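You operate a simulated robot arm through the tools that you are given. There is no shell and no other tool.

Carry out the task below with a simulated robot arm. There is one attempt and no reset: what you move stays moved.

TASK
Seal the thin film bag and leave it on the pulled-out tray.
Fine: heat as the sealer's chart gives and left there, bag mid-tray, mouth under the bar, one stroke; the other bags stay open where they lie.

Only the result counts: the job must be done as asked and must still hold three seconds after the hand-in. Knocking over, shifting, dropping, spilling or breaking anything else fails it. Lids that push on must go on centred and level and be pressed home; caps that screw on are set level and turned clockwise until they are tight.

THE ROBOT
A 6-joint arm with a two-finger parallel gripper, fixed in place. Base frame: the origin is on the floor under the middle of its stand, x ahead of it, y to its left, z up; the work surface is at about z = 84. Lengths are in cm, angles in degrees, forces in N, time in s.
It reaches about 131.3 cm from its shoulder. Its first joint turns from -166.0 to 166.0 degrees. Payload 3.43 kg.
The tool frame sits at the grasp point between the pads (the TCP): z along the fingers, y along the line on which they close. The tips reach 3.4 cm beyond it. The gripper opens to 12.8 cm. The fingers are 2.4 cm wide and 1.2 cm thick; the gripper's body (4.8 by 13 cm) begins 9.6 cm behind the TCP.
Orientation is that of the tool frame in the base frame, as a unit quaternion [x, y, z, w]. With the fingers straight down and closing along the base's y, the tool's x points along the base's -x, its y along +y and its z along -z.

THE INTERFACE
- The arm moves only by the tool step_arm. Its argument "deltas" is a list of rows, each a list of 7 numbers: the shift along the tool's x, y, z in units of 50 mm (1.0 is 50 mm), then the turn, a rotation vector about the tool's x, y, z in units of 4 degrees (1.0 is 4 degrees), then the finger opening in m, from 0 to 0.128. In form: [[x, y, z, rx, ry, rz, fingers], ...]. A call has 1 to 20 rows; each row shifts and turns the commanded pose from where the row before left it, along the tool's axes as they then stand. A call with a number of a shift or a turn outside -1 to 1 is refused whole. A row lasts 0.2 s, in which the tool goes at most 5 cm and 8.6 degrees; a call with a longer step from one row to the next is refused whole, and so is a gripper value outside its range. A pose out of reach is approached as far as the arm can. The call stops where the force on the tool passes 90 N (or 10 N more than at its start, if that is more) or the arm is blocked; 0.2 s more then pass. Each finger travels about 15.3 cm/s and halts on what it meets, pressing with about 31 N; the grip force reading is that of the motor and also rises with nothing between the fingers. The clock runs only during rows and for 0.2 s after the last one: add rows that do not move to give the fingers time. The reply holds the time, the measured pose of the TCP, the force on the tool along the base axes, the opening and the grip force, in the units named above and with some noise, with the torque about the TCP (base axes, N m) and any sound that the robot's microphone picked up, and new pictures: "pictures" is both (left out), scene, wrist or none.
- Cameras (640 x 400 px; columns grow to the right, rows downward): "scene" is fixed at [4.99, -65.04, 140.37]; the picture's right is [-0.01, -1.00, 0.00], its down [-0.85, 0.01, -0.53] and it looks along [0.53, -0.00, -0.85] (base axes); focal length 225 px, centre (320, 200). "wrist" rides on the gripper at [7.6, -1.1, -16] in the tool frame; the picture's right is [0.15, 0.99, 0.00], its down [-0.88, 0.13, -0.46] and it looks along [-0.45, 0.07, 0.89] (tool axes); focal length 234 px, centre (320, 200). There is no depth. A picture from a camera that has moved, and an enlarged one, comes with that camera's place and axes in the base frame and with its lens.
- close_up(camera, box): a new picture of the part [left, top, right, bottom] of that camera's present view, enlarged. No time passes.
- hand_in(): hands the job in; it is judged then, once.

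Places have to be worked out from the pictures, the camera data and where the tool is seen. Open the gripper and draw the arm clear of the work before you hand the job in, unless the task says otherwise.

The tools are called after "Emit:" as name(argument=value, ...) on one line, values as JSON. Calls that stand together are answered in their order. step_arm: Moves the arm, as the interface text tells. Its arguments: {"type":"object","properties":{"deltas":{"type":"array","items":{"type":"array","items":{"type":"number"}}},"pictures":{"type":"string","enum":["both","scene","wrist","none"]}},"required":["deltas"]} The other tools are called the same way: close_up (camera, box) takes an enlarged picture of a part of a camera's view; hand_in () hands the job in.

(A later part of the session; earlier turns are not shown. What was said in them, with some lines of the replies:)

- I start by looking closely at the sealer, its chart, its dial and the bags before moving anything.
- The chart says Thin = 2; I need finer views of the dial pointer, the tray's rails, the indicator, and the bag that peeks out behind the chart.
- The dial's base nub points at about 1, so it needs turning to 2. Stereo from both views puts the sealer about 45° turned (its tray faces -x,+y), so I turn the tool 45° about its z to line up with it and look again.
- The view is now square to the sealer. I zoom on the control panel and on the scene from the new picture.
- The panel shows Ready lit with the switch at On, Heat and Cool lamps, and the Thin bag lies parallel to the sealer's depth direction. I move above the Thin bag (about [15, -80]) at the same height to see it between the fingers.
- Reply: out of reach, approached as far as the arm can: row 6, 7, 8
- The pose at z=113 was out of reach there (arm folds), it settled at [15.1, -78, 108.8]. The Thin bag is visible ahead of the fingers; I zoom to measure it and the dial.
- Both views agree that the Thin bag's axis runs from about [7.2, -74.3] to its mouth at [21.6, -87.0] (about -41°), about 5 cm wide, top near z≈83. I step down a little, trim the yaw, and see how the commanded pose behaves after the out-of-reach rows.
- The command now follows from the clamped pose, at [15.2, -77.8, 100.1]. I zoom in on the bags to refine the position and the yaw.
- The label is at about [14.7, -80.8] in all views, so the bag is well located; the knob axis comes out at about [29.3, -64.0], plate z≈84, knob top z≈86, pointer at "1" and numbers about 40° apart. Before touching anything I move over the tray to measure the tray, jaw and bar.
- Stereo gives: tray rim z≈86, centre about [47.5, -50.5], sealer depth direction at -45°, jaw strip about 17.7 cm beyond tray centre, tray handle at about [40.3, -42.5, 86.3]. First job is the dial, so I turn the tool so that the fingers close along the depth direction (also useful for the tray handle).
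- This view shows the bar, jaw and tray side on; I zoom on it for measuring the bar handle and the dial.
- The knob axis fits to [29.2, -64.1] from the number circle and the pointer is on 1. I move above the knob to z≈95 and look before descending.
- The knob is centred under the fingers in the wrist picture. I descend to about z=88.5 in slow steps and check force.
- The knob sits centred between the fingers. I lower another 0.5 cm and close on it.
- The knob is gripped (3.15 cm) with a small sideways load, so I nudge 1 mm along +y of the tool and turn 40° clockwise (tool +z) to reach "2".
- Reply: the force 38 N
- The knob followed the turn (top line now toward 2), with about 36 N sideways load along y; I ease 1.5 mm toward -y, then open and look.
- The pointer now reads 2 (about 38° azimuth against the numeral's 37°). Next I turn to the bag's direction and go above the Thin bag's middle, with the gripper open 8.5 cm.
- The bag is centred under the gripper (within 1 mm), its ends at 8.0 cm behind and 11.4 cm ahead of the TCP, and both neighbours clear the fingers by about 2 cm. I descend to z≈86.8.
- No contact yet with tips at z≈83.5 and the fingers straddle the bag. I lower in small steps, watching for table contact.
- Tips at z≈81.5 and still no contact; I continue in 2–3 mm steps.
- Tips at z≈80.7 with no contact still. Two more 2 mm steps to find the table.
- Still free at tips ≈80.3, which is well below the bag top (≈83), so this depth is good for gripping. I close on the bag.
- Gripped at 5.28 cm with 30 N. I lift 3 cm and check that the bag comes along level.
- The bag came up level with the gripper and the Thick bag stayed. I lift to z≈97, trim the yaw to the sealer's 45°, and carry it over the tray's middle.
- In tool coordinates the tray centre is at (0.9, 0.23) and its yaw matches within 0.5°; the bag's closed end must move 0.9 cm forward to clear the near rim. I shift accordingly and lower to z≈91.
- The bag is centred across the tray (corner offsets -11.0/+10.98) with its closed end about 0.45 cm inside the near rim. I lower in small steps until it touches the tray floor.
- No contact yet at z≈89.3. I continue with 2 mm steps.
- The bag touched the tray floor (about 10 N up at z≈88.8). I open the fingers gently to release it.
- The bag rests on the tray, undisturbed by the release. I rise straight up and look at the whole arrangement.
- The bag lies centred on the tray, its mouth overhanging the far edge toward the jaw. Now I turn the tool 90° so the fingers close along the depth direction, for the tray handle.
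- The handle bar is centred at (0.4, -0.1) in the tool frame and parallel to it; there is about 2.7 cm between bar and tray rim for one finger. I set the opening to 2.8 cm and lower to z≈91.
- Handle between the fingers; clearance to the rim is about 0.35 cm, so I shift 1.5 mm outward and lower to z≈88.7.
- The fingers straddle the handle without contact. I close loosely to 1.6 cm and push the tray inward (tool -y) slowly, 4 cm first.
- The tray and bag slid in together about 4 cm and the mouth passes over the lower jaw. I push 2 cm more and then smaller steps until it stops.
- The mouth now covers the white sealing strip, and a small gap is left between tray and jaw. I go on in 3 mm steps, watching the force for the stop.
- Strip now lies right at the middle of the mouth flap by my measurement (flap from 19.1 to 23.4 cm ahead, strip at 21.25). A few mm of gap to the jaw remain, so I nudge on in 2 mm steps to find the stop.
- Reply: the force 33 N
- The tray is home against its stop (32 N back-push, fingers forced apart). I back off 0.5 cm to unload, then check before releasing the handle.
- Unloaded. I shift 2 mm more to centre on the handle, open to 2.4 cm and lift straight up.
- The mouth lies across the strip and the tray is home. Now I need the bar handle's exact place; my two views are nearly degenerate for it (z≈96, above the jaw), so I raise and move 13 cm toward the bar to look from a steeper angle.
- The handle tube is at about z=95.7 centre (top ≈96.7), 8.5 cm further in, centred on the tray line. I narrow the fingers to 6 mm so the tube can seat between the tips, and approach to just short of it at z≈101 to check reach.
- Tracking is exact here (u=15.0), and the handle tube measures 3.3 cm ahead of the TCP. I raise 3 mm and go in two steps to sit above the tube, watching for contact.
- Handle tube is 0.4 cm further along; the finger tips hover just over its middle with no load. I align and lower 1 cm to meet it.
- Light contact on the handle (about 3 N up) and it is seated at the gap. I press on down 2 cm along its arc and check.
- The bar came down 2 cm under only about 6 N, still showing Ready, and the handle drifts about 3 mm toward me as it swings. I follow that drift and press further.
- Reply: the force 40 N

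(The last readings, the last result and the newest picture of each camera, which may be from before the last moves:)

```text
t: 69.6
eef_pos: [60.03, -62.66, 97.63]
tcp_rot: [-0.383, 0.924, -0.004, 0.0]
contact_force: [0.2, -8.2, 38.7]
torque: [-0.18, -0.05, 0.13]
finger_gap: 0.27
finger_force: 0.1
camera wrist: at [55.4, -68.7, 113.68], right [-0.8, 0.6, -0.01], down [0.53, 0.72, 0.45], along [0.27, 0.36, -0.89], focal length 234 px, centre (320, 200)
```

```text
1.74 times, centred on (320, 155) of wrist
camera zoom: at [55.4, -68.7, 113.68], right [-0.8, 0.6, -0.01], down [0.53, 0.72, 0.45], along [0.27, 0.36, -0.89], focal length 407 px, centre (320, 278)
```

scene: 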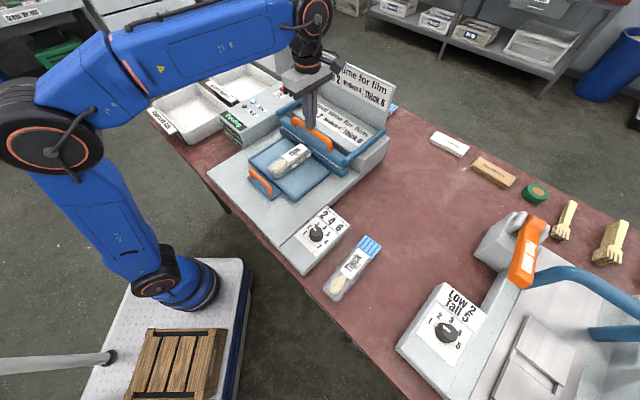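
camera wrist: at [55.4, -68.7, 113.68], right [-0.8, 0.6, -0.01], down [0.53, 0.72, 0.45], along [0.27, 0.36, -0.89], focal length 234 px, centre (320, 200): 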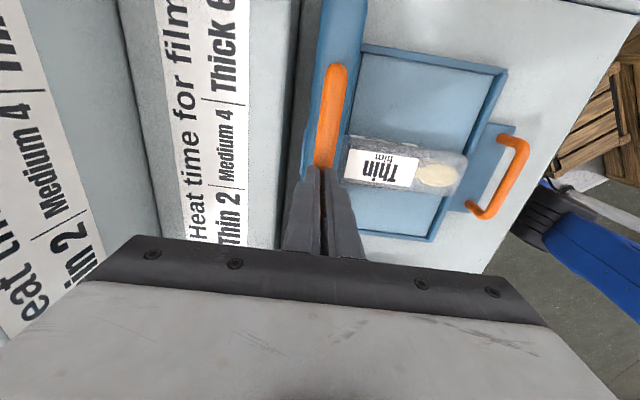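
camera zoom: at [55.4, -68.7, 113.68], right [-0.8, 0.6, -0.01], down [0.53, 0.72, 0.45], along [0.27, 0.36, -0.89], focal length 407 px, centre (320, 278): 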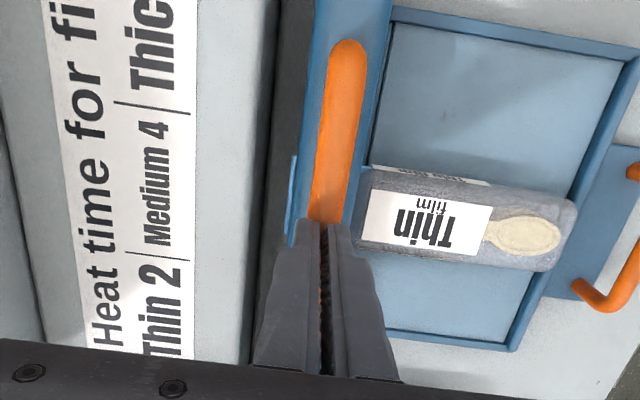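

The bar is fully down (39 N) and the display shows "Cooling" with the Cool lamp lit. I hold still and watch the display.

Emit:
step_arm(deltas=[[0, 0, 0, 0, 0, 0, 0.006], [0, 0, 0, 0, 0, 0, 0.006], [0, 0, 0, 0, 0, 0, 0.006], [0, 0, 0, 0, 0, 0, 0.006], [0, 0, 0, 0, 0, 0, 0.006]], pictures="scene")

Emit:
close_up(camera="scene", box=[210, 80, 370, 180])

```text
t: 70.8
eef_pos: [60.09, -62.71, 97.48]
tcp_rot: [-0.383, 0.924, -0.003, 0.001]
contact_force: [3.4, -18.3, 72.2]
torque: [-0.51, -0.13, -0.12]
finger_gap: 0.22
finger_force: 0.1
```

scene: 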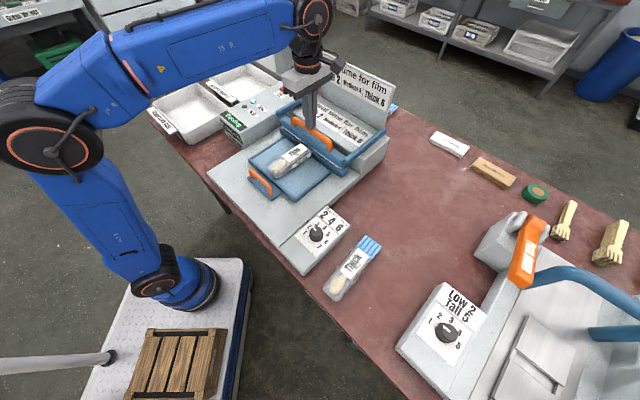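

```text
4.00 times, centred on (290, 130) of scene
camera zoom: at [4.99, -65.04, 140.37], right [-0.01, -1.0, 0.0], down [-0.85, 0.01, -0.53], along [0.53, 0.0, -0.85], focal length 901 px, centre (440, 480)
```

zoom: 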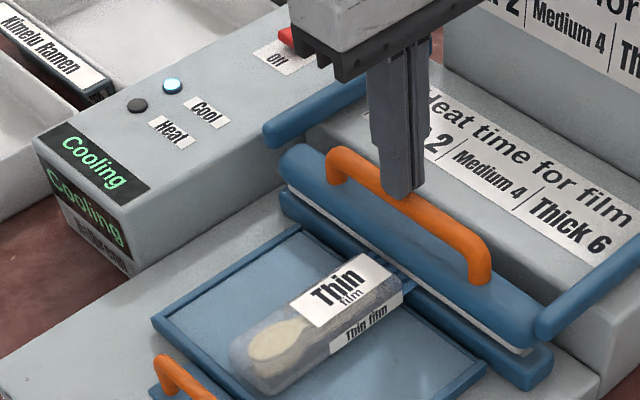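

Cooling continues; the load settled at 72 N, so I ease 0.5 mm and keep holding.

Emit:
step_arm(deltas=[[0, 0, -0.01, 0, 0, 0, 0.006], [0, 0, 0, 0, 0, 0, 0.006], [0, 0, 0, 0, 0, 0, 0.006], [0, 0, 0, 0, 0, 0, 0.006], [0, 0, 0, 0, 0, 0, 0.006]], pictures="scene")

Emit:
close_up(camera="scene", box=[210, 80, 370, 180])

```text
t: 72.0
eef_pos: [60.0, -62.55, 97.51]
tcp_rot: [-0.382, 0.924, -0.003, -0.001]
contact_force: [-0.8, -11.5, 69.4]
torque: [-0.33, -0.02, 0.04]
finger_gap: 0.25
finger_force: 0.0
```

scene: 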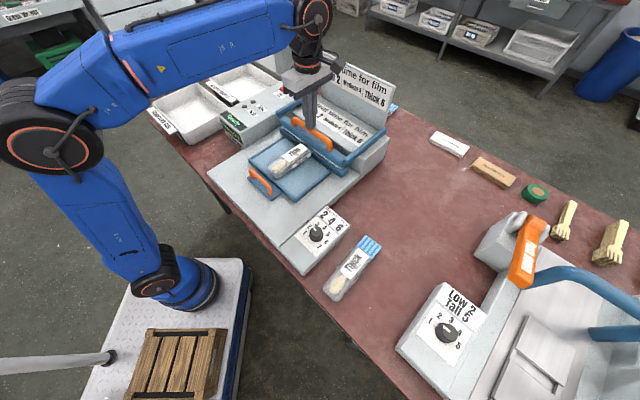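

```text
4.00 times, centred on (290, 130) of scene
camera zoom: at [4.99, -65.04, 140.37], right [-0.01, -1.0, 0.0], down [-0.85, 0.01, -0.53], along [0.53, 0.0, -0.85], focal length 901 px, centre (440, 480)
```

zoom: 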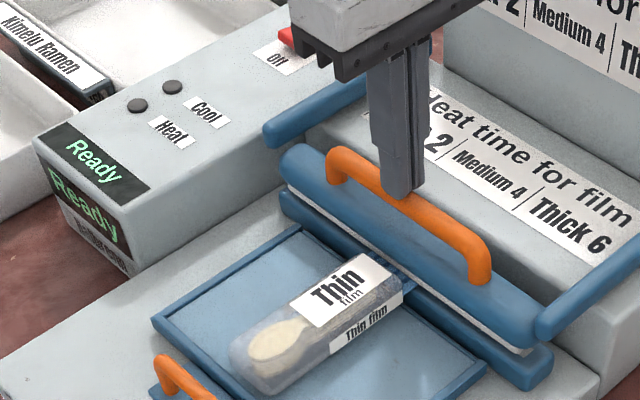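

The display is back to "Ready" with lamps off: the cycle is finished. I let the bar rise slowly along its arc, then go up clear.

Emit:
step_arm(deltas=[[0, 0, -0.06, 0, 0, 0, 0.006], [0, -0.02, -0.1, 0, 0, 0, 0.006], [0, -0.02, -0.1, 0, 0, 0, 0.006], [0, -0.015, -0.1, 0, 0, 0, 0.006], [0, -0.01, -0.1, 0, 0, 0, 0.006], [0, 0, -0.1, 0, 0, 0, 0.006], [0, 0, -0.1, 0, 0, 0, 0.006], [0, 0, -0.1, 0, 0, 0, 0.006], [0, 0, 0, 0, 0, 0, 0.006]], pictures="both")

Emit:
close_up(camera="scene", box=[210, 80, 370, 180])

Emit:
close_up(camera="wrist", box=[220, 40, 420, 270])

```text
t: 74.0
eef_pos: [60.43, -62.98, 100.97]
tcp_rot: [-0.383, 0.924, 0.0, 0.0]
contact_force: [-0.3, -1.2, 1.3]
torque: [-0.03, -0.03, -0.02]
finger_gap: 0.67
finger_force: 0.7
camera wrist: at [55.84, -69.1, 117.01], right [-0.8, 0.6, 0.0], down [0.53, 0.71, 0.46], along [0.27, 0.37, -0.89], focal length 234 px, centre (320, 200)
```

scene: 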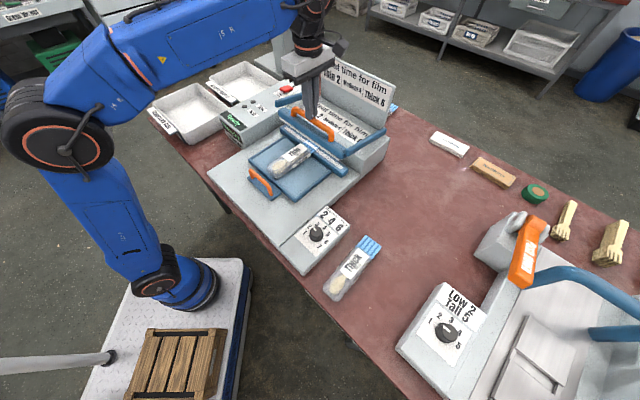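
wrist: 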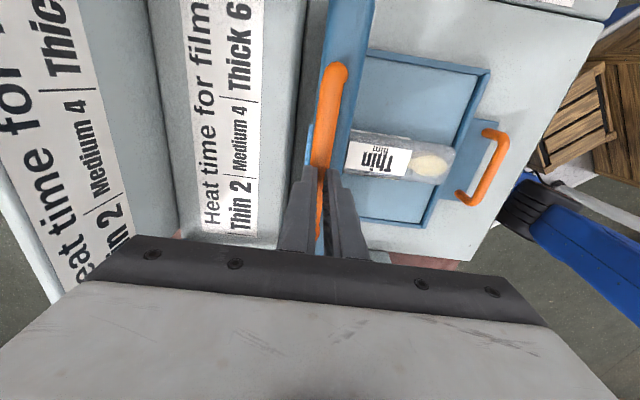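

```text
4.00 times, centred on (290, 130) of scene
camera zoom: at [4.99, -65.04, 140.37], right [-0.01, -1.0, 0.0], down [-0.85, 0.01, -0.53], along [0.53, 0.0, -0.85], focal length 901 px, centre (440, 480)
```

zoom: 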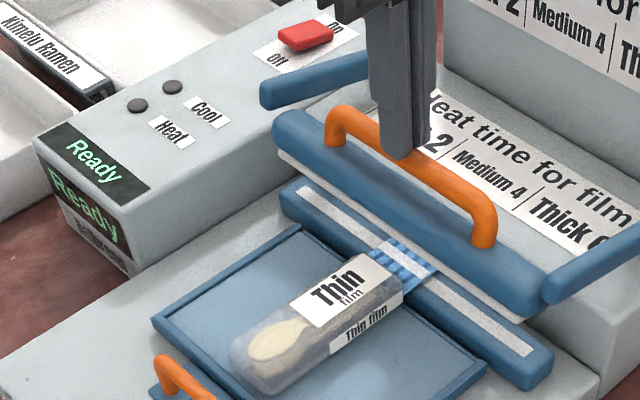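

```text
1.74 times, centred on (320, 155) of wrist
camera zoom: at [55.84, -69.1, 117.01], right [-0.8, 0.6, 0.0], down [0.53, 0.71, 0.46], along [0.27, 0.37, -0.89], focal length 407 px, centre (320, 278)
```

zoom: 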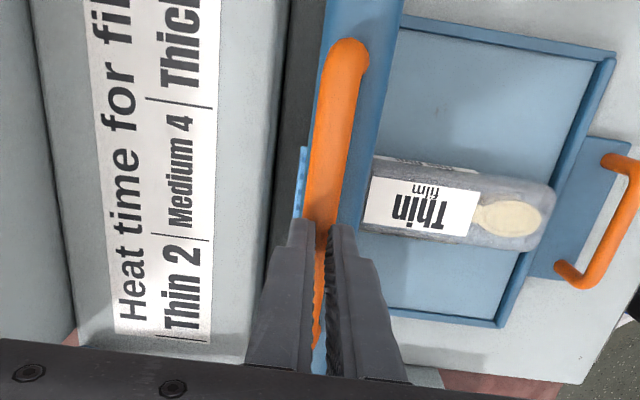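

The bar sprang back up and a seal band shows across the mouth. I rise clear of the handle and retreat toward the tray handle.

Emit:
step_arm(deltas=[[0, 0, -0.12, 0, 0, 0, 0.006], [0, 0.2, 0, 0, 0, 0, 0.006], [0, 0.6, 0, 0, 0, 0, 0.006], [0, 0.8, 0, 0, 0, 0, 0.006], [0, 0.8, 0, 0, 0, 0, 0.006], [0, 0.8, 0, 0, 0, 0, 0.024], [0, 0.8, 0, 0, 0, 0, 0.024], [0, 0, 0, 0, 0, 0, 0.024]], pictures="both")

Emit:
close_up(camera="scene", box=[240, 90, 380, 200])

Emit:
close_up(camera="wrist", box=[60, 40, 380, 260])

```text
t: 75.8
eef_pos: [46.2, -48.95, 101.59]
tcp_rot: [-0.382, 0.924, -0.001, -0.001]
contact_force: [1.1, 1.1, 0.5]
torque: [0.0, 0.01, 0.0]
finger_gap: 2.39
finger_force: 0.1
camera wrist: at [41.66, -55.13, 117.57], right [-0.8, 0.6, 0.0], down [0.53, 0.72, 0.46], along [0.27, 0.37, -0.89], focal length 234 px, centre (320, 200)
```

scene: 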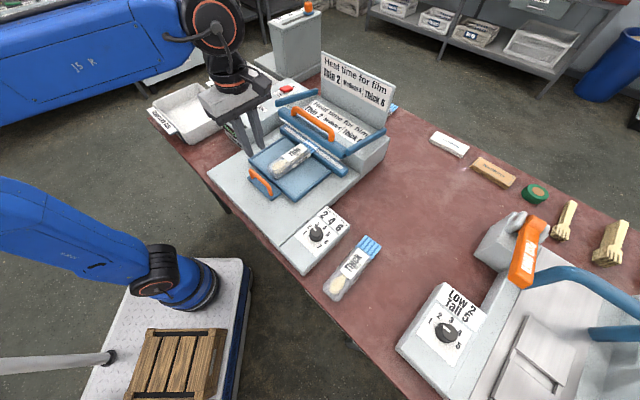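
wrist: 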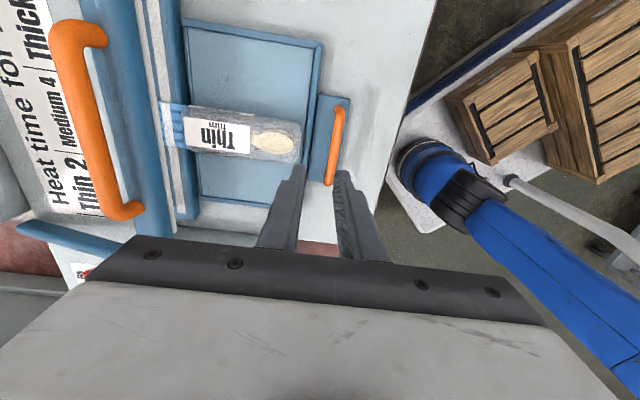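

```text
3.64 times, centred on (310, 145) of scene
camera zoom: at [4.99, -65.04, 140.37], right [-0.01, -1.0, 0.0], down [-0.85, 0.01, -0.53], along [0.53, 0.0, -0.85], focal length 819 px, centre (356, 400)
```

zoom: 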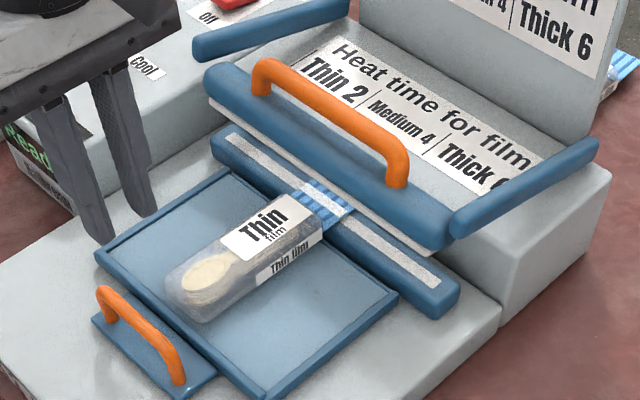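

```text
1.82 times, centred on (220, 150) of wrist
camera zoom: at [41.66, -55.13, 117.57], right [-0.8, 0.6, 0.0], down [0.53, 0.72, 0.46], along [0.27, 0.37, -0.89], focal length 426 px, centre (502, 291)
```

zoom: 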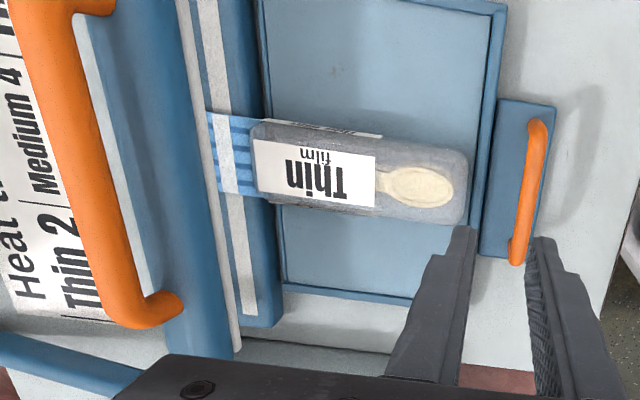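

The seal band lies straight across the mouth. The tray handle is 1.9 cm ahead (-depth side); I align over it and lower to z≈91 with a 2.4 cm opening.

Emit:
step_arm(deltas=[[-0.02, 0.4, 0, 0, 0, 0, 0.024], [0, 0, 0.6, 0, 0, 0, 0.024], [0, 0, 0.6, 0, 0, 0, 0.024], [0, 0, 0.5, 0, 0, 0, 0.024], [0, 0, 0.4, 0, 0, 0, 0.024], [0, 0, 0, 0, 0, 0, 0.024]], pictures="both")

Emit:
close_up(camera="wrist", box=[200, 80, 440, 260])

Emit:
close_up(camera="scene", box=[210, 130, 330, 220])

```text
t: 77.2
eef_pos: [44.9, -47.43, 91.13]
tcp_rot: [-0.383, 0.924, -0.001, 0.0]
contact_force: [0.3, 0.4, 0.5]
torque: [0.01, -0.02, 0.02]
finger_gap: 2.39
finger_force: 0.1
camera wrist: at [40.31, -53.5, 107.22], right [-0.8, 0.6, 0.0], down [0.53, 0.71, 0.46], along [0.27, 0.37, -0.89], focal length 234 px, centre (320, 200)
```

scene: 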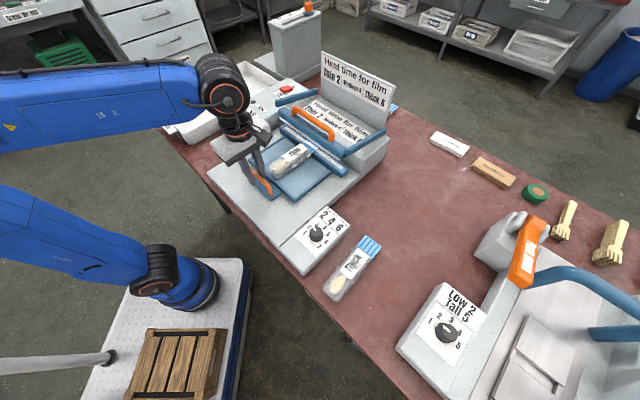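
wrist: 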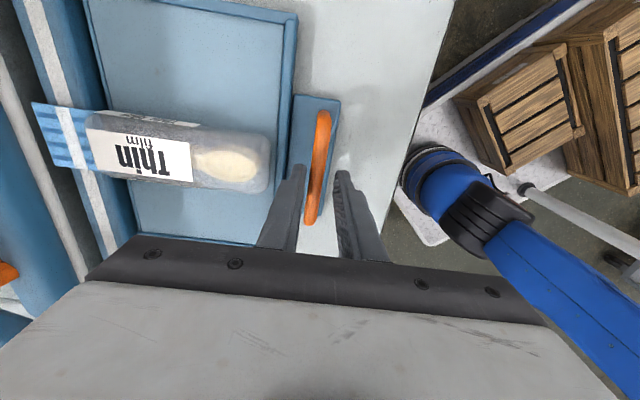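

```text
2.22 times, centred on (320, 170) of wrist
camera zoom: at [40.31, -53.5, 107.22], right [-0.8, 0.6, 0.0], down [0.53, 0.71, 0.46], along [0.27, 0.37, -0.89], focal length 520 px, centre (320, 267)
```

zoom: 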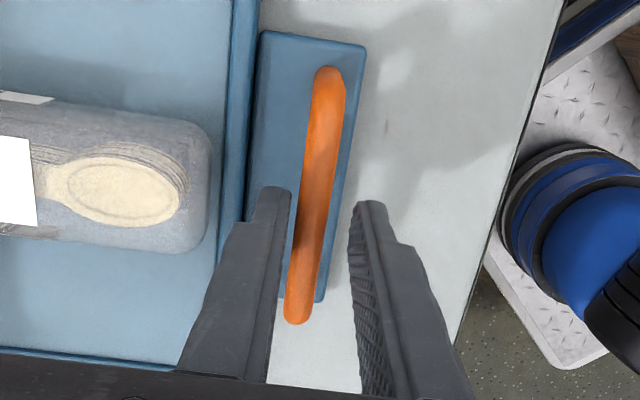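

```text
4.44 times, centred on (270, 175) of scene
camera zoom: at [4.99, -65.04, 140.37], right [-0.01, -1.0, 0.0], down [-0.85, 0.01, -0.53], along [0.53, 0.0, -0.85], focal length 1001 px, centre (542, 311)
```

zoom: 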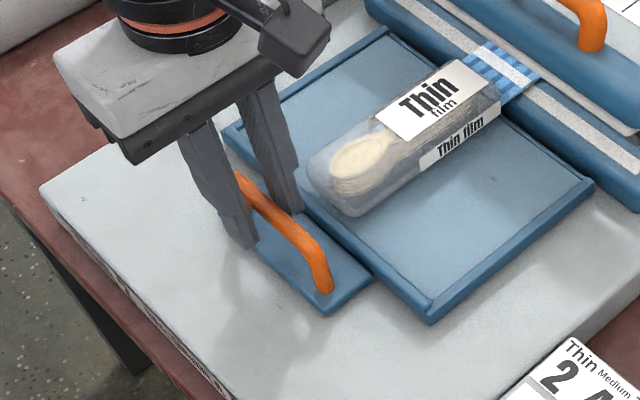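

Handle sits between the fingers with clear margins to bar and rim. I lower the last 2.4 cm.

Emit:
step_arm(deltas=[[0, 0, 0.2, 0, 0, 0, 0.024], [0, 0, 0.16, 0, 0, 0, 0.024], [0, 0, 0.12, 0, 0, 0, 0.024], [0, 0, 0, 0, 0, 0, 0.024], [0, 0, 0, 0, 0, 0, 0.016], [0, 0, 0, 0, 0, 0, 0.016]], pictures="both")

Emit:
close_up(camera="wrist", box=[200, 80, 440, 260])

```text
t: 78.6
eef_pos: [44.9, -47.35, 88.79]
tcp_rot: [-0.383, 0.924, -0.001, 0.001]
contact_force: [0.5, -0.9, -0.6]
torque: [-0.01, 0.01, -0.03]
finger_gap: 1.64
finger_force: 0.3
camera wrist: at [40.28, -53.47, 104.79], right [-0.8, 0.6, 0.0], down [0.53, 0.71, 0.46], along [0.27, 0.37, -0.89], focal length 234 px, centre (320, 200)
```

scene: 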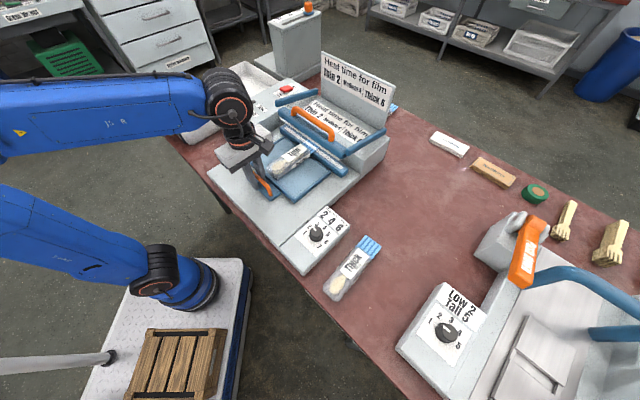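
wrist: 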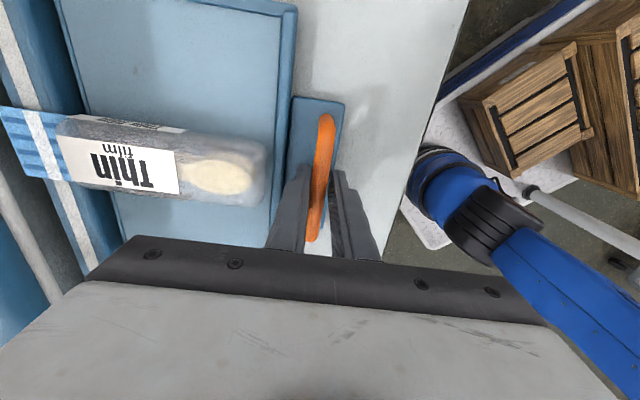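

```text
2.22 times, centred on (320, 170) of wrist
camera zoom: at [40.28, -53.47, 104.79], right [-0.8, 0.6, 0.0], down [0.53, 0.71, 0.46], along [0.27, 0.37, -0.89], focal length 520 px, centre (320, 267)
```

zoom: 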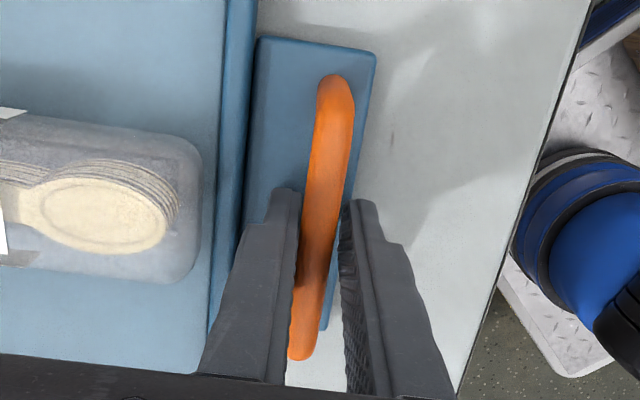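

The fingers hold the handle loosely. I pull the tray out slowly, 5.5 cm first.

Emit:
step_arm(deltas=[[0, 0.05, 0, 0, 0, 0, 0.016], [0, 0.08, 0, 0, 0, 0, 0.016], [0, 0.1, 0, 0, 0, 0, 0.016], [0, 0.12, 0, 0, 0, 0, 0.016], [0, 0.14, 0, 0, 0, 0, 0.016], [0, 0.14, 0, 0, 0, 0, 0.016], [0, 0.14, 0, 0, 0, 0, 0.016], [0, 0.14, 0, 0, 0, 0, 0.016], [0, 0.1, 0, 0, 0, 0, 0.016], [0, 0.06, 0, 0, 0, 0, 0.016], [0, 0.03, 0, 0, 0, 0, 0.016], [0, 0, 0, 0, 0, 0, 0.016]], pictures="both")

Emit:
close_up(camera="scene", box=[200, 80, 390, 220])

Emit:
close_up(camera="wrist", box=[0, 50, 400, 280])

```text
t: 81.2
eef_pos: [41.0, -43.5, 88.64]
tcp_rot: [-0.383, 0.924, 0.0, 0.0]
contact_force: [0.9, -0.3, 0.0]
torque: [0.02, 0.03, 0.01]
finger_gap: 1.64
finger_force: 0.8
camera wrist: at [36.36, -49.56, 104.75], right [-0.8, 0.6, 0.0], down [0.53, 0.71, 0.46], along [0.27, 0.37, -0.89], focal length 234 px, centre (320, 200)
```

scene: 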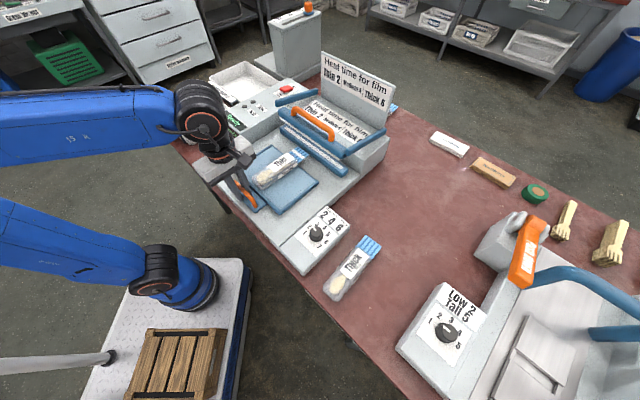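
wrist: 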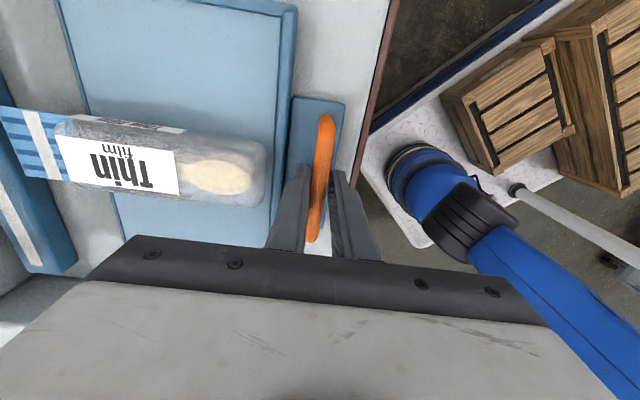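

```text
2.86 times, centred on (295, 150) of scene
camera zoom: at [4.99, -65.04, 140.37], right [-0.01, -1.0, 0.0], down [-0.85, 0.01, -0.53], along [0.53, 0.0, -0.85], focal length 644 px, centre (391, 343)
```

zoom: 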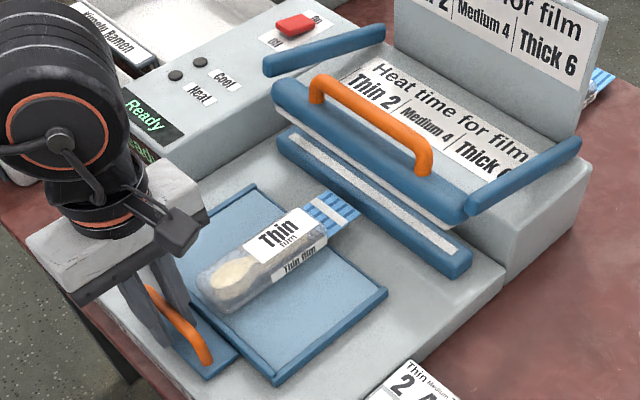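

```text
1.60 times, centred on (200, 165) of wrist
camera zoom: at [36.36, -49.56, 104.75], right [-0.8, 0.6, 0.0], down [0.53, 0.71, 0.46], along [0.27, 0.37, -0.89], focal length 375 px, centre (512, 256)
```

zoom: 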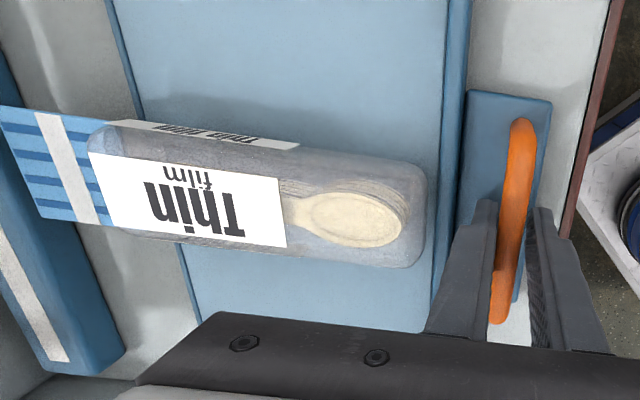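

The tray and sealed bag come out together. About 1.3 cm remain to its original pulled-out place; I continue in small steps and watch for the end stop.

Emit:
step_arm(deltas=[[0, 0.05, 0, 0, 0, 0, 0.016], [0, 0.07, 0, 0, 0, 0, 0.016], [0, 0.07, 0, 0, 0, 0, 0.016], [0, 0.04, 0, 0, 0, 0, 0.016], [0, 0, 0, 0, 0, 0, 0.016]], pictures="none")

Emit:
step_arm(deltas=[[0, 0.04, 0, 0, 0, 0, 0.016], [0, 0, 0, 0, 0, 0, 0.016]], pictures="none")

Emit:
step_arm(deltas=[[0, 0.04, 0, 0, 0, 0, 0.016], [0, 0, 0, 0, 0, 0, 0.016]], pictures="both")

Emit:
close_up(camera="scene", box=[200, 80, 390, 220])

Emit:
close_up(camera="wrist", box=[200, 80, 440, 260])

```text
t: 82.4
eef_pos: [40.16, -42.58, 88.81]
tcp_rot: [-0.383, 0.924, 0.0, 0.0]
contact_force: [1.2, -0.5, 0.1]
torque: [0.01, 0.0, 0.02]
finger_gap: 1.67
finger_force: 0.8
```

```text
t: 83.0
eef_pos: [39.95, -42.51, 88.79]
tcp_rot: [-0.382, 0.924, 0.0, 0.0]
contact_force: [1.4, -3.4, 1.2]
torque: [0.01, -0.01, -0.03]
finger_gap: 1.77
finger_force: 1.6
```

```text
t: 83.6
eef_pos: [39.86, -42.32, 88.7]
tcp_rot: [-0.383, 0.924, 0.0, -0.001]
contact_force: [10.0, -5.3, 2.3]
torque: [0.01, -0.04, 0.0]
finger_gap: 2.18
finger_force: 5.3
camera wrist: at [35.27, -48.45, 104.79], right [-0.8, 0.6, 0.0], down [0.53, 0.71, 0.46], along [0.27, 0.37, -0.89], focal length 234 px, centre (320, 200)
```

scene: 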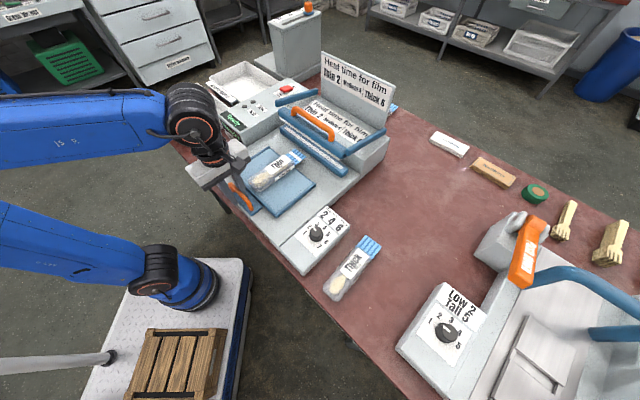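
wrist: 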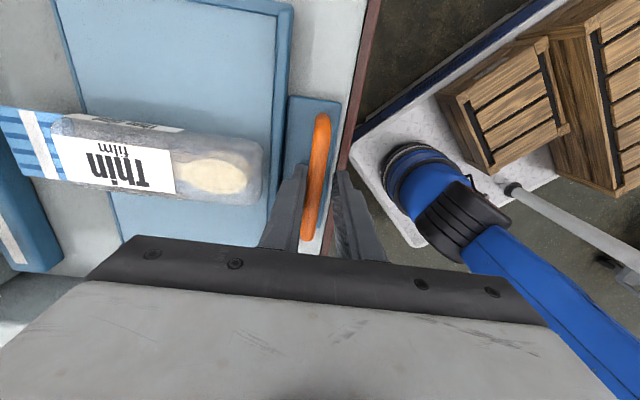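

```text
2.86 times, centred on (295, 150) of scene
camera zoom: at [4.99, -65.04, 140.37], right [-0.01, -1.0, 0.0], down [-0.85, 0.01, -0.53], along [0.53, 0.0, -0.85], focal length 644 px, centre (391, 343)
```

zoom: 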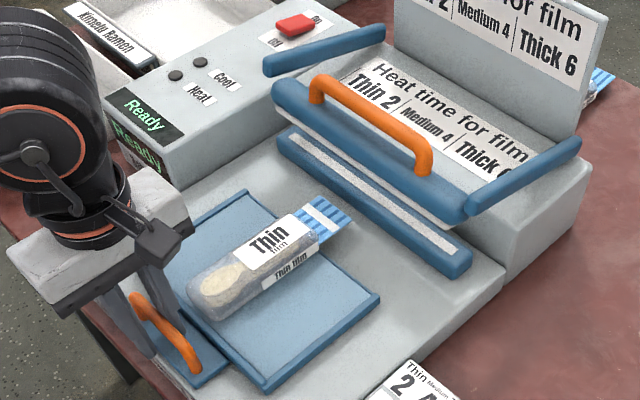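

```text
2.22 times, centred on (320, 170) of wrist
camera zoom: at [35.27, -48.45, 104.79], right [-0.8, 0.6, 0.0], down [0.53, 0.71, 0.46], along [0.27, 0.37, -0.89], focal length 520 px, centre (320, 267)
```

zoom: 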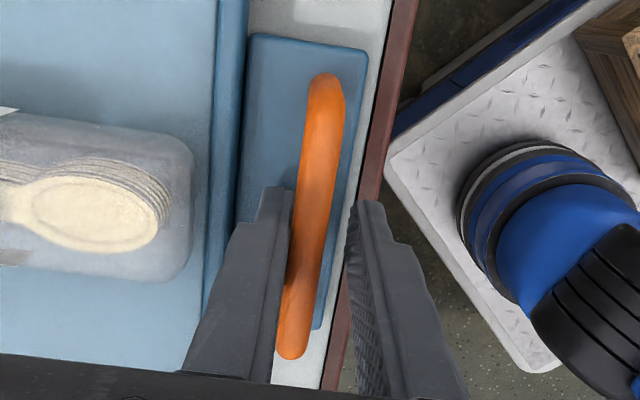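

End stop reached (11 N), tray corners match their original pulled-out place. I unload 0.4 cm, open and lift straight up.

Emit:
step_arm(deltas=[[0, -0.04, 0, 0, 0, 0, 0.018], [0, -0.03, 0, 0, 0, 0, 0.018], [0, 0, 0, 0, 0, 0, 0.018]], pictures="wrist")

Emit:
close_up(camera="wrist", box=[200, 80, 440, 260])

```text
t: 84.4
eef_pos: [40.03, -42.45, 88.84]
tcp_rot: [-0.382, 0.924, 0.0, 0.001]
contact_force: [0.2, 0.9, -0.2]
torque: [0.01, 0.01, 0.01]
finger_gap: 1.79
finger_force: 0.1
camera wrist: at [35.47, -48.65, 104.77], right [-0.8, 0.6, 0.0], down [0.53, 0.71, 0.46], along [0.27, 0.37, -0.89], focal length 234 px, centre (320, 200)
```

wrist: 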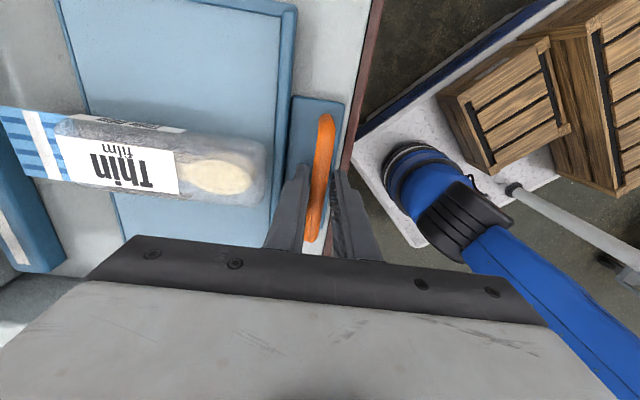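

```text
2.22 times, centred on (320, 170) of wrist
camera zoom: at [35.47, -48.65, 104.77], right [-0.8, 0.6, 0.0], down [0.53, 0.71, 0.46], along [0.27, 0.37, -0.89], focal length 520 px, centre (320, 267)
```

zoom: 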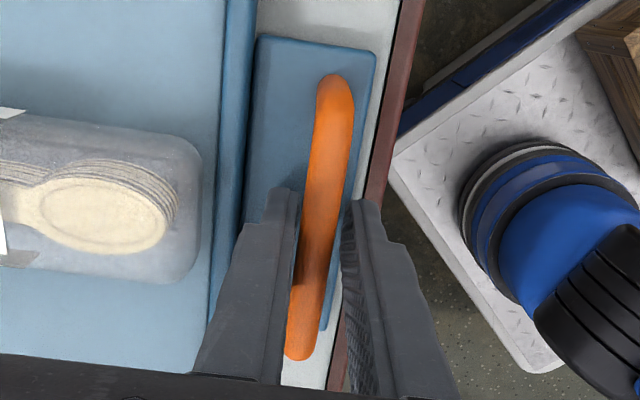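

The handle is free between the fingers with no load. I open to 2.4 cm and lift straight up, then inspect everything.

Emit:
step_arm(deltas=[[0, 0, 0, 0, 0, 0, 0.024], [0, 0, -0.15, 0, 0, 0, 0.024], [0, 0, -0.4, 0, 0, 0, 0.024], [0, 0, -0.7, 0, 0, 0, 0.024], [0, 0, -0.9, 0, 0, 0, 0.024], [0, 0, -0.9, 0, 0, 0, 0.06], [0, 0, 0, 0, 0, 0, 0.06]], pictures="both")

Emit:
close_up(camera="wrist", box=[60, 0, 400, 260])

Emit:
close_up(camera="scene", box=[200, 80, 390, 220])

Emit:
close_up(camera="scene", box=[270, 190, 430, 320])

```text
t: 86.0
eef_pos: [39.7, -42.6, 104.14]
tcp_rot: [-0.383, 0.924, 0.0, 0.0]
contact_force: [0.1, 0.0, -0.3]
torque: [0.0, 0.0, -0.02]
finger_gap: 6.03
finger_force: 0.1
camera wrist: at [35.24, -48.64, 120.18], right [-0.8, 0.6, 0.0], down [0.53, 0.71, 0.46], along [0.27, 0.37, -0.89], focal length 234 px, centre (320, 200)
```

scene: 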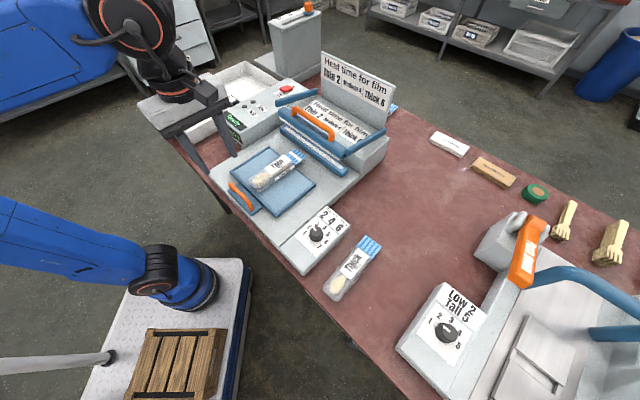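
wrist: 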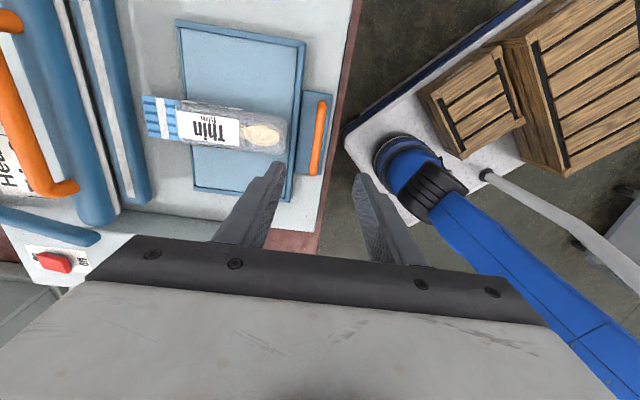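

```text
1.54 times, centred on (230, 130) of wrist
camera zoom: at [35.24, -48.64, 120.18], right [-0.8, 0.6, 0.0], down [0.53, 0.71, 0.46], along [0.27, 0.37, -0.89], focal length 360 px, centre (458, 308)
```

zoom: 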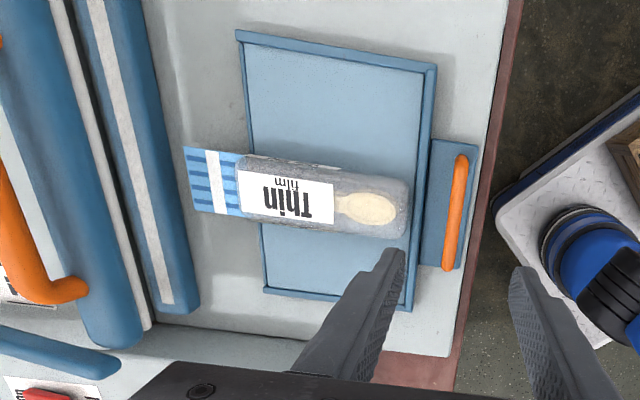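

```text
2.86 times, centred on (295, 150) of scene
camera zoom: at [4.99, -65.04, 140.37], right [-0.01, -1.0, 0.0], down [-0.85, 0.01, -0.53], along [0.53, 0.0, -0.85], focal length 644 px, centre (391, 343)
```

zoom: 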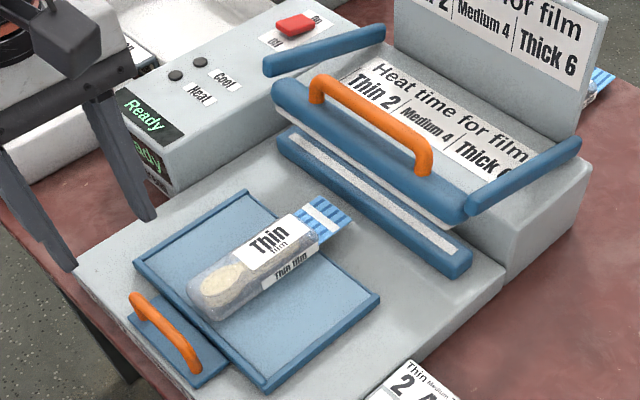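

```text
3.08 times, centred on (350, 255) of scene
camera zoom: at [4.99, -65.04, 140.37], right [-0.01, -1.0, 0.0], down [-0.85, 0.01, -0.53], along [0.53, 0.0, -0.85], focal length 693 px, centre (228, 31)
```

zoom: 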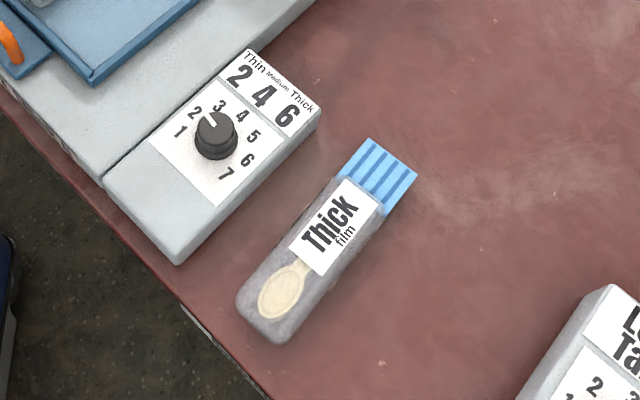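

The sealed bag sits mid-tray with a seal band across the mouth, tray out, and the Thick bag is untouched. I check the dial once more and the bag up close.

Emit:
close_up(camera="scene", box=[290, 200, 354, 260])

Emit:
close_up(camera="scene", box=[240, 140, 320, 200])

Emit:
close_up(camera="scene", box=[380, 90, 410, 130])

```text
6.67 times, centred on (322, 230) of scene
camera zoom: at [4.99, -65.04, 140.37], right [-0.01, -1.0, 0.0], down [-0.85, 0.01, -0.53], along [0.53, 0.0, -0.85], focal length 1502 px, centre (307, 0)
```

zoom: 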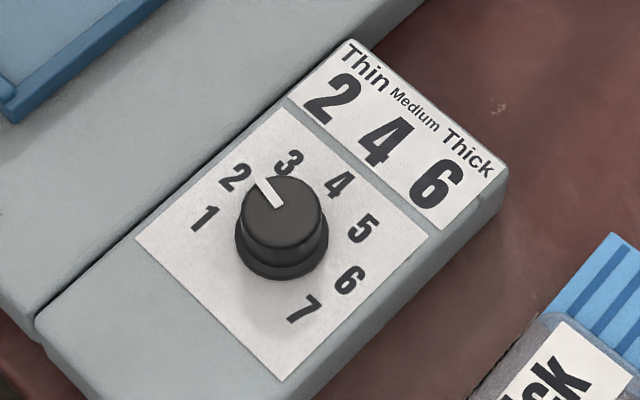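

```text
6.67 times, centred on (280, 170) of scene
camera zoom: at [4.99, -65.04, 140.37], right [-0.01, -1.0, 0.0], down [-0.85, 0.01, -0.53], along [0.53, 0.0, -0.85], focal length 1502 px, centre (587, 400)
```

zoom: 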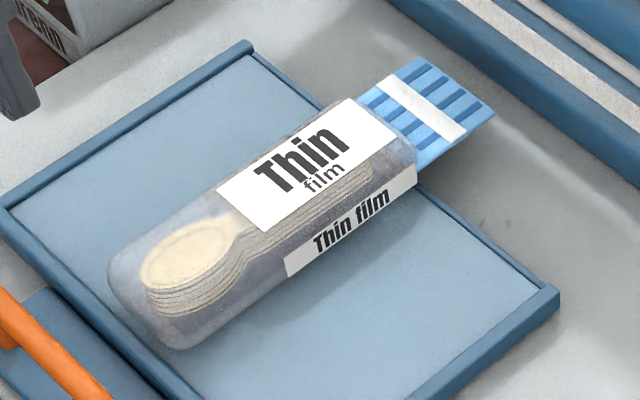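

```text
10.00 times, centred on (395, 110) of scene
camera zoom: at [4.99, -65.04, 140.37], right [-0.01, -1.0, 0.0], down [-0.85, 0.01, -0.53], along [0.53, 0.0, -0.85], focal length 2252 px, centre (-430, 1100)
```

zoom: 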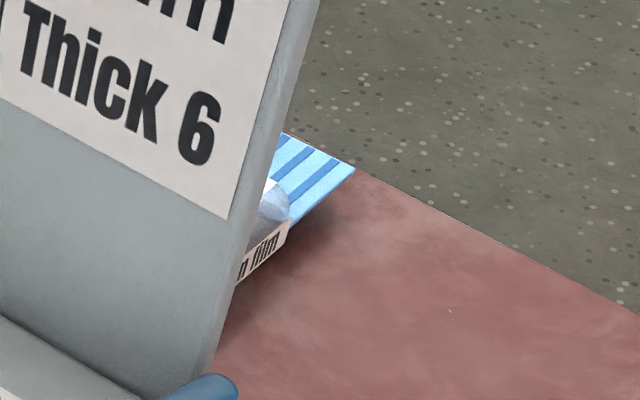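

The pointer is at 2; I take a larger view of the knob to judge its exact angle.

Emit:
close_up(camera="scene", box=[302, 218, 334, 246])

```text
14.29 times, centred on (318, 232) of scene
camera zoom: at [4.99, -65.04, 140.37], right [-0.01, -1.0, 0.0], down [-0.85, 0.01, -0.53], along [0.53, 0.0, -0.85], focal length 3218 px, centre (349, -257)
```

zoom: 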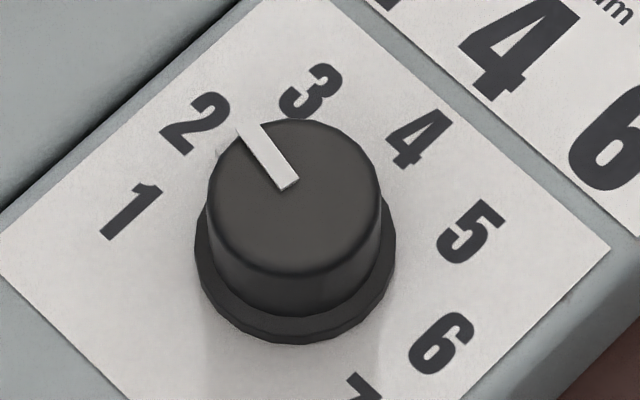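

The base nub points straight at "2". All is in place, so I draw the arm up and away from the work.

Emit:
step_arm(deltas=[[0, 0.2, -0.6, 0, 0, 0, 0.06], [0, 0.5, -0.5, 0, 0, 0, 0.08], [0, 0.6, -0.5, 0, 0, 0, 0.1], [0, 0.6, -0.4, 0, 0, 0, 0.12], [0, 0.6, 0, 0, 0, 0, 0.12], [0, 0, 0, 0, 0, 0, 0.12], [0, 0, 0, 0, 0, 0, 0.12], [0, 0, 0, 0, 0, 0, 0.12]], pictures="both")

Emit:
close_up(camera="scene", box=[190, 60, 410, 220])

```text
t: 87.8
eef_pos: [31.45, -33.83, 113.93]
tcp_rot: [-0.383, 0.924, -0.001, 0.0]
contact_force: [0.4, 0.5, -0.1]
torque: [0.02, -0.02, -0.04]
finger_gap: 12.02
finger_force: 0.1
camera wrist: at [26.83, -39.96, 130.06], right [-0.8, 0.6, 0.0], down [0.53, 0.71, 0.46], along [0.27, 0.37, -0.89], focal length 234 px, centre (320, 200)
```

scene: 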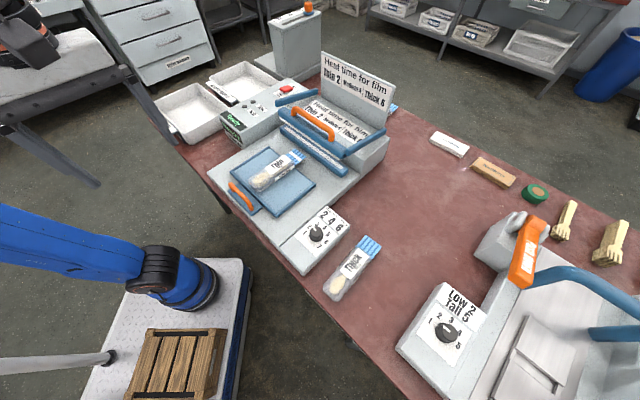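
wrist: 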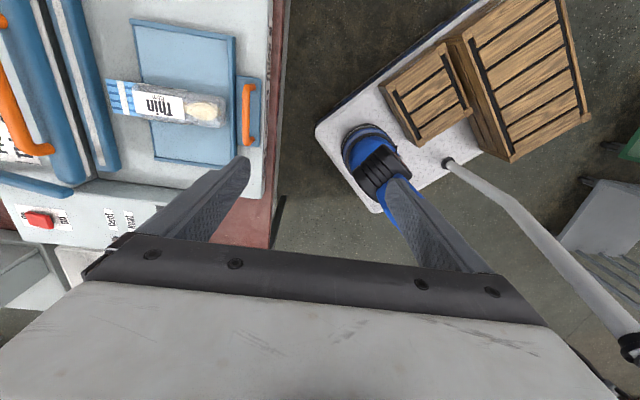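

```text
2.50 times, centred on (300, 140) of scene
camera zoom: at [4.99, -65.04, 140.37], right [-0.01, -1.0, 0.0], down [-0.85, 0.01, -0.53], along [0.53, 0.0, -0.85], focal length 563 px, centre (370, 350)
```

zoom: 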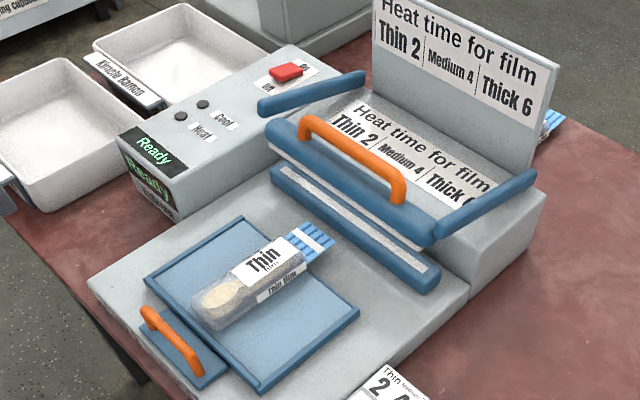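

The arm is clear with the gripper open. The sealed Thin bag lies mid-tray on the pulled-out tray, the dial stays on 2, the display reads Ready, and the Thick bag and the bag behind the chart look unmoved, so I hand the job in.

Emit:
hand_in()

```text
The job is handed in.
```

The thin film bag is sealed and lies mid-tray on the pulled-out tray. I handed the job in, but no verdict came back with it.

- **Heat:** I turned the dial from 1 to 2, the chart's setting for thin film, and left it there.
- **Seal:** With the tray pushed home, the mouth lay across the sealing strip. I pressed the bar once and held it down until the display went from "Cooling" back to "Ready". A straight seal band shows across the mouth.
- **Tray:** I pulled it back out to its stop, and the bag came with it.
- **Other bags:** I touched neither. The Thick bag and the bag behind the chart look unmoved in the last pictures. I never got a full view of the one behind the chart; all I could read of its label was "…n film".
- **Arm:** It is up and clear of the work with the gripper open.
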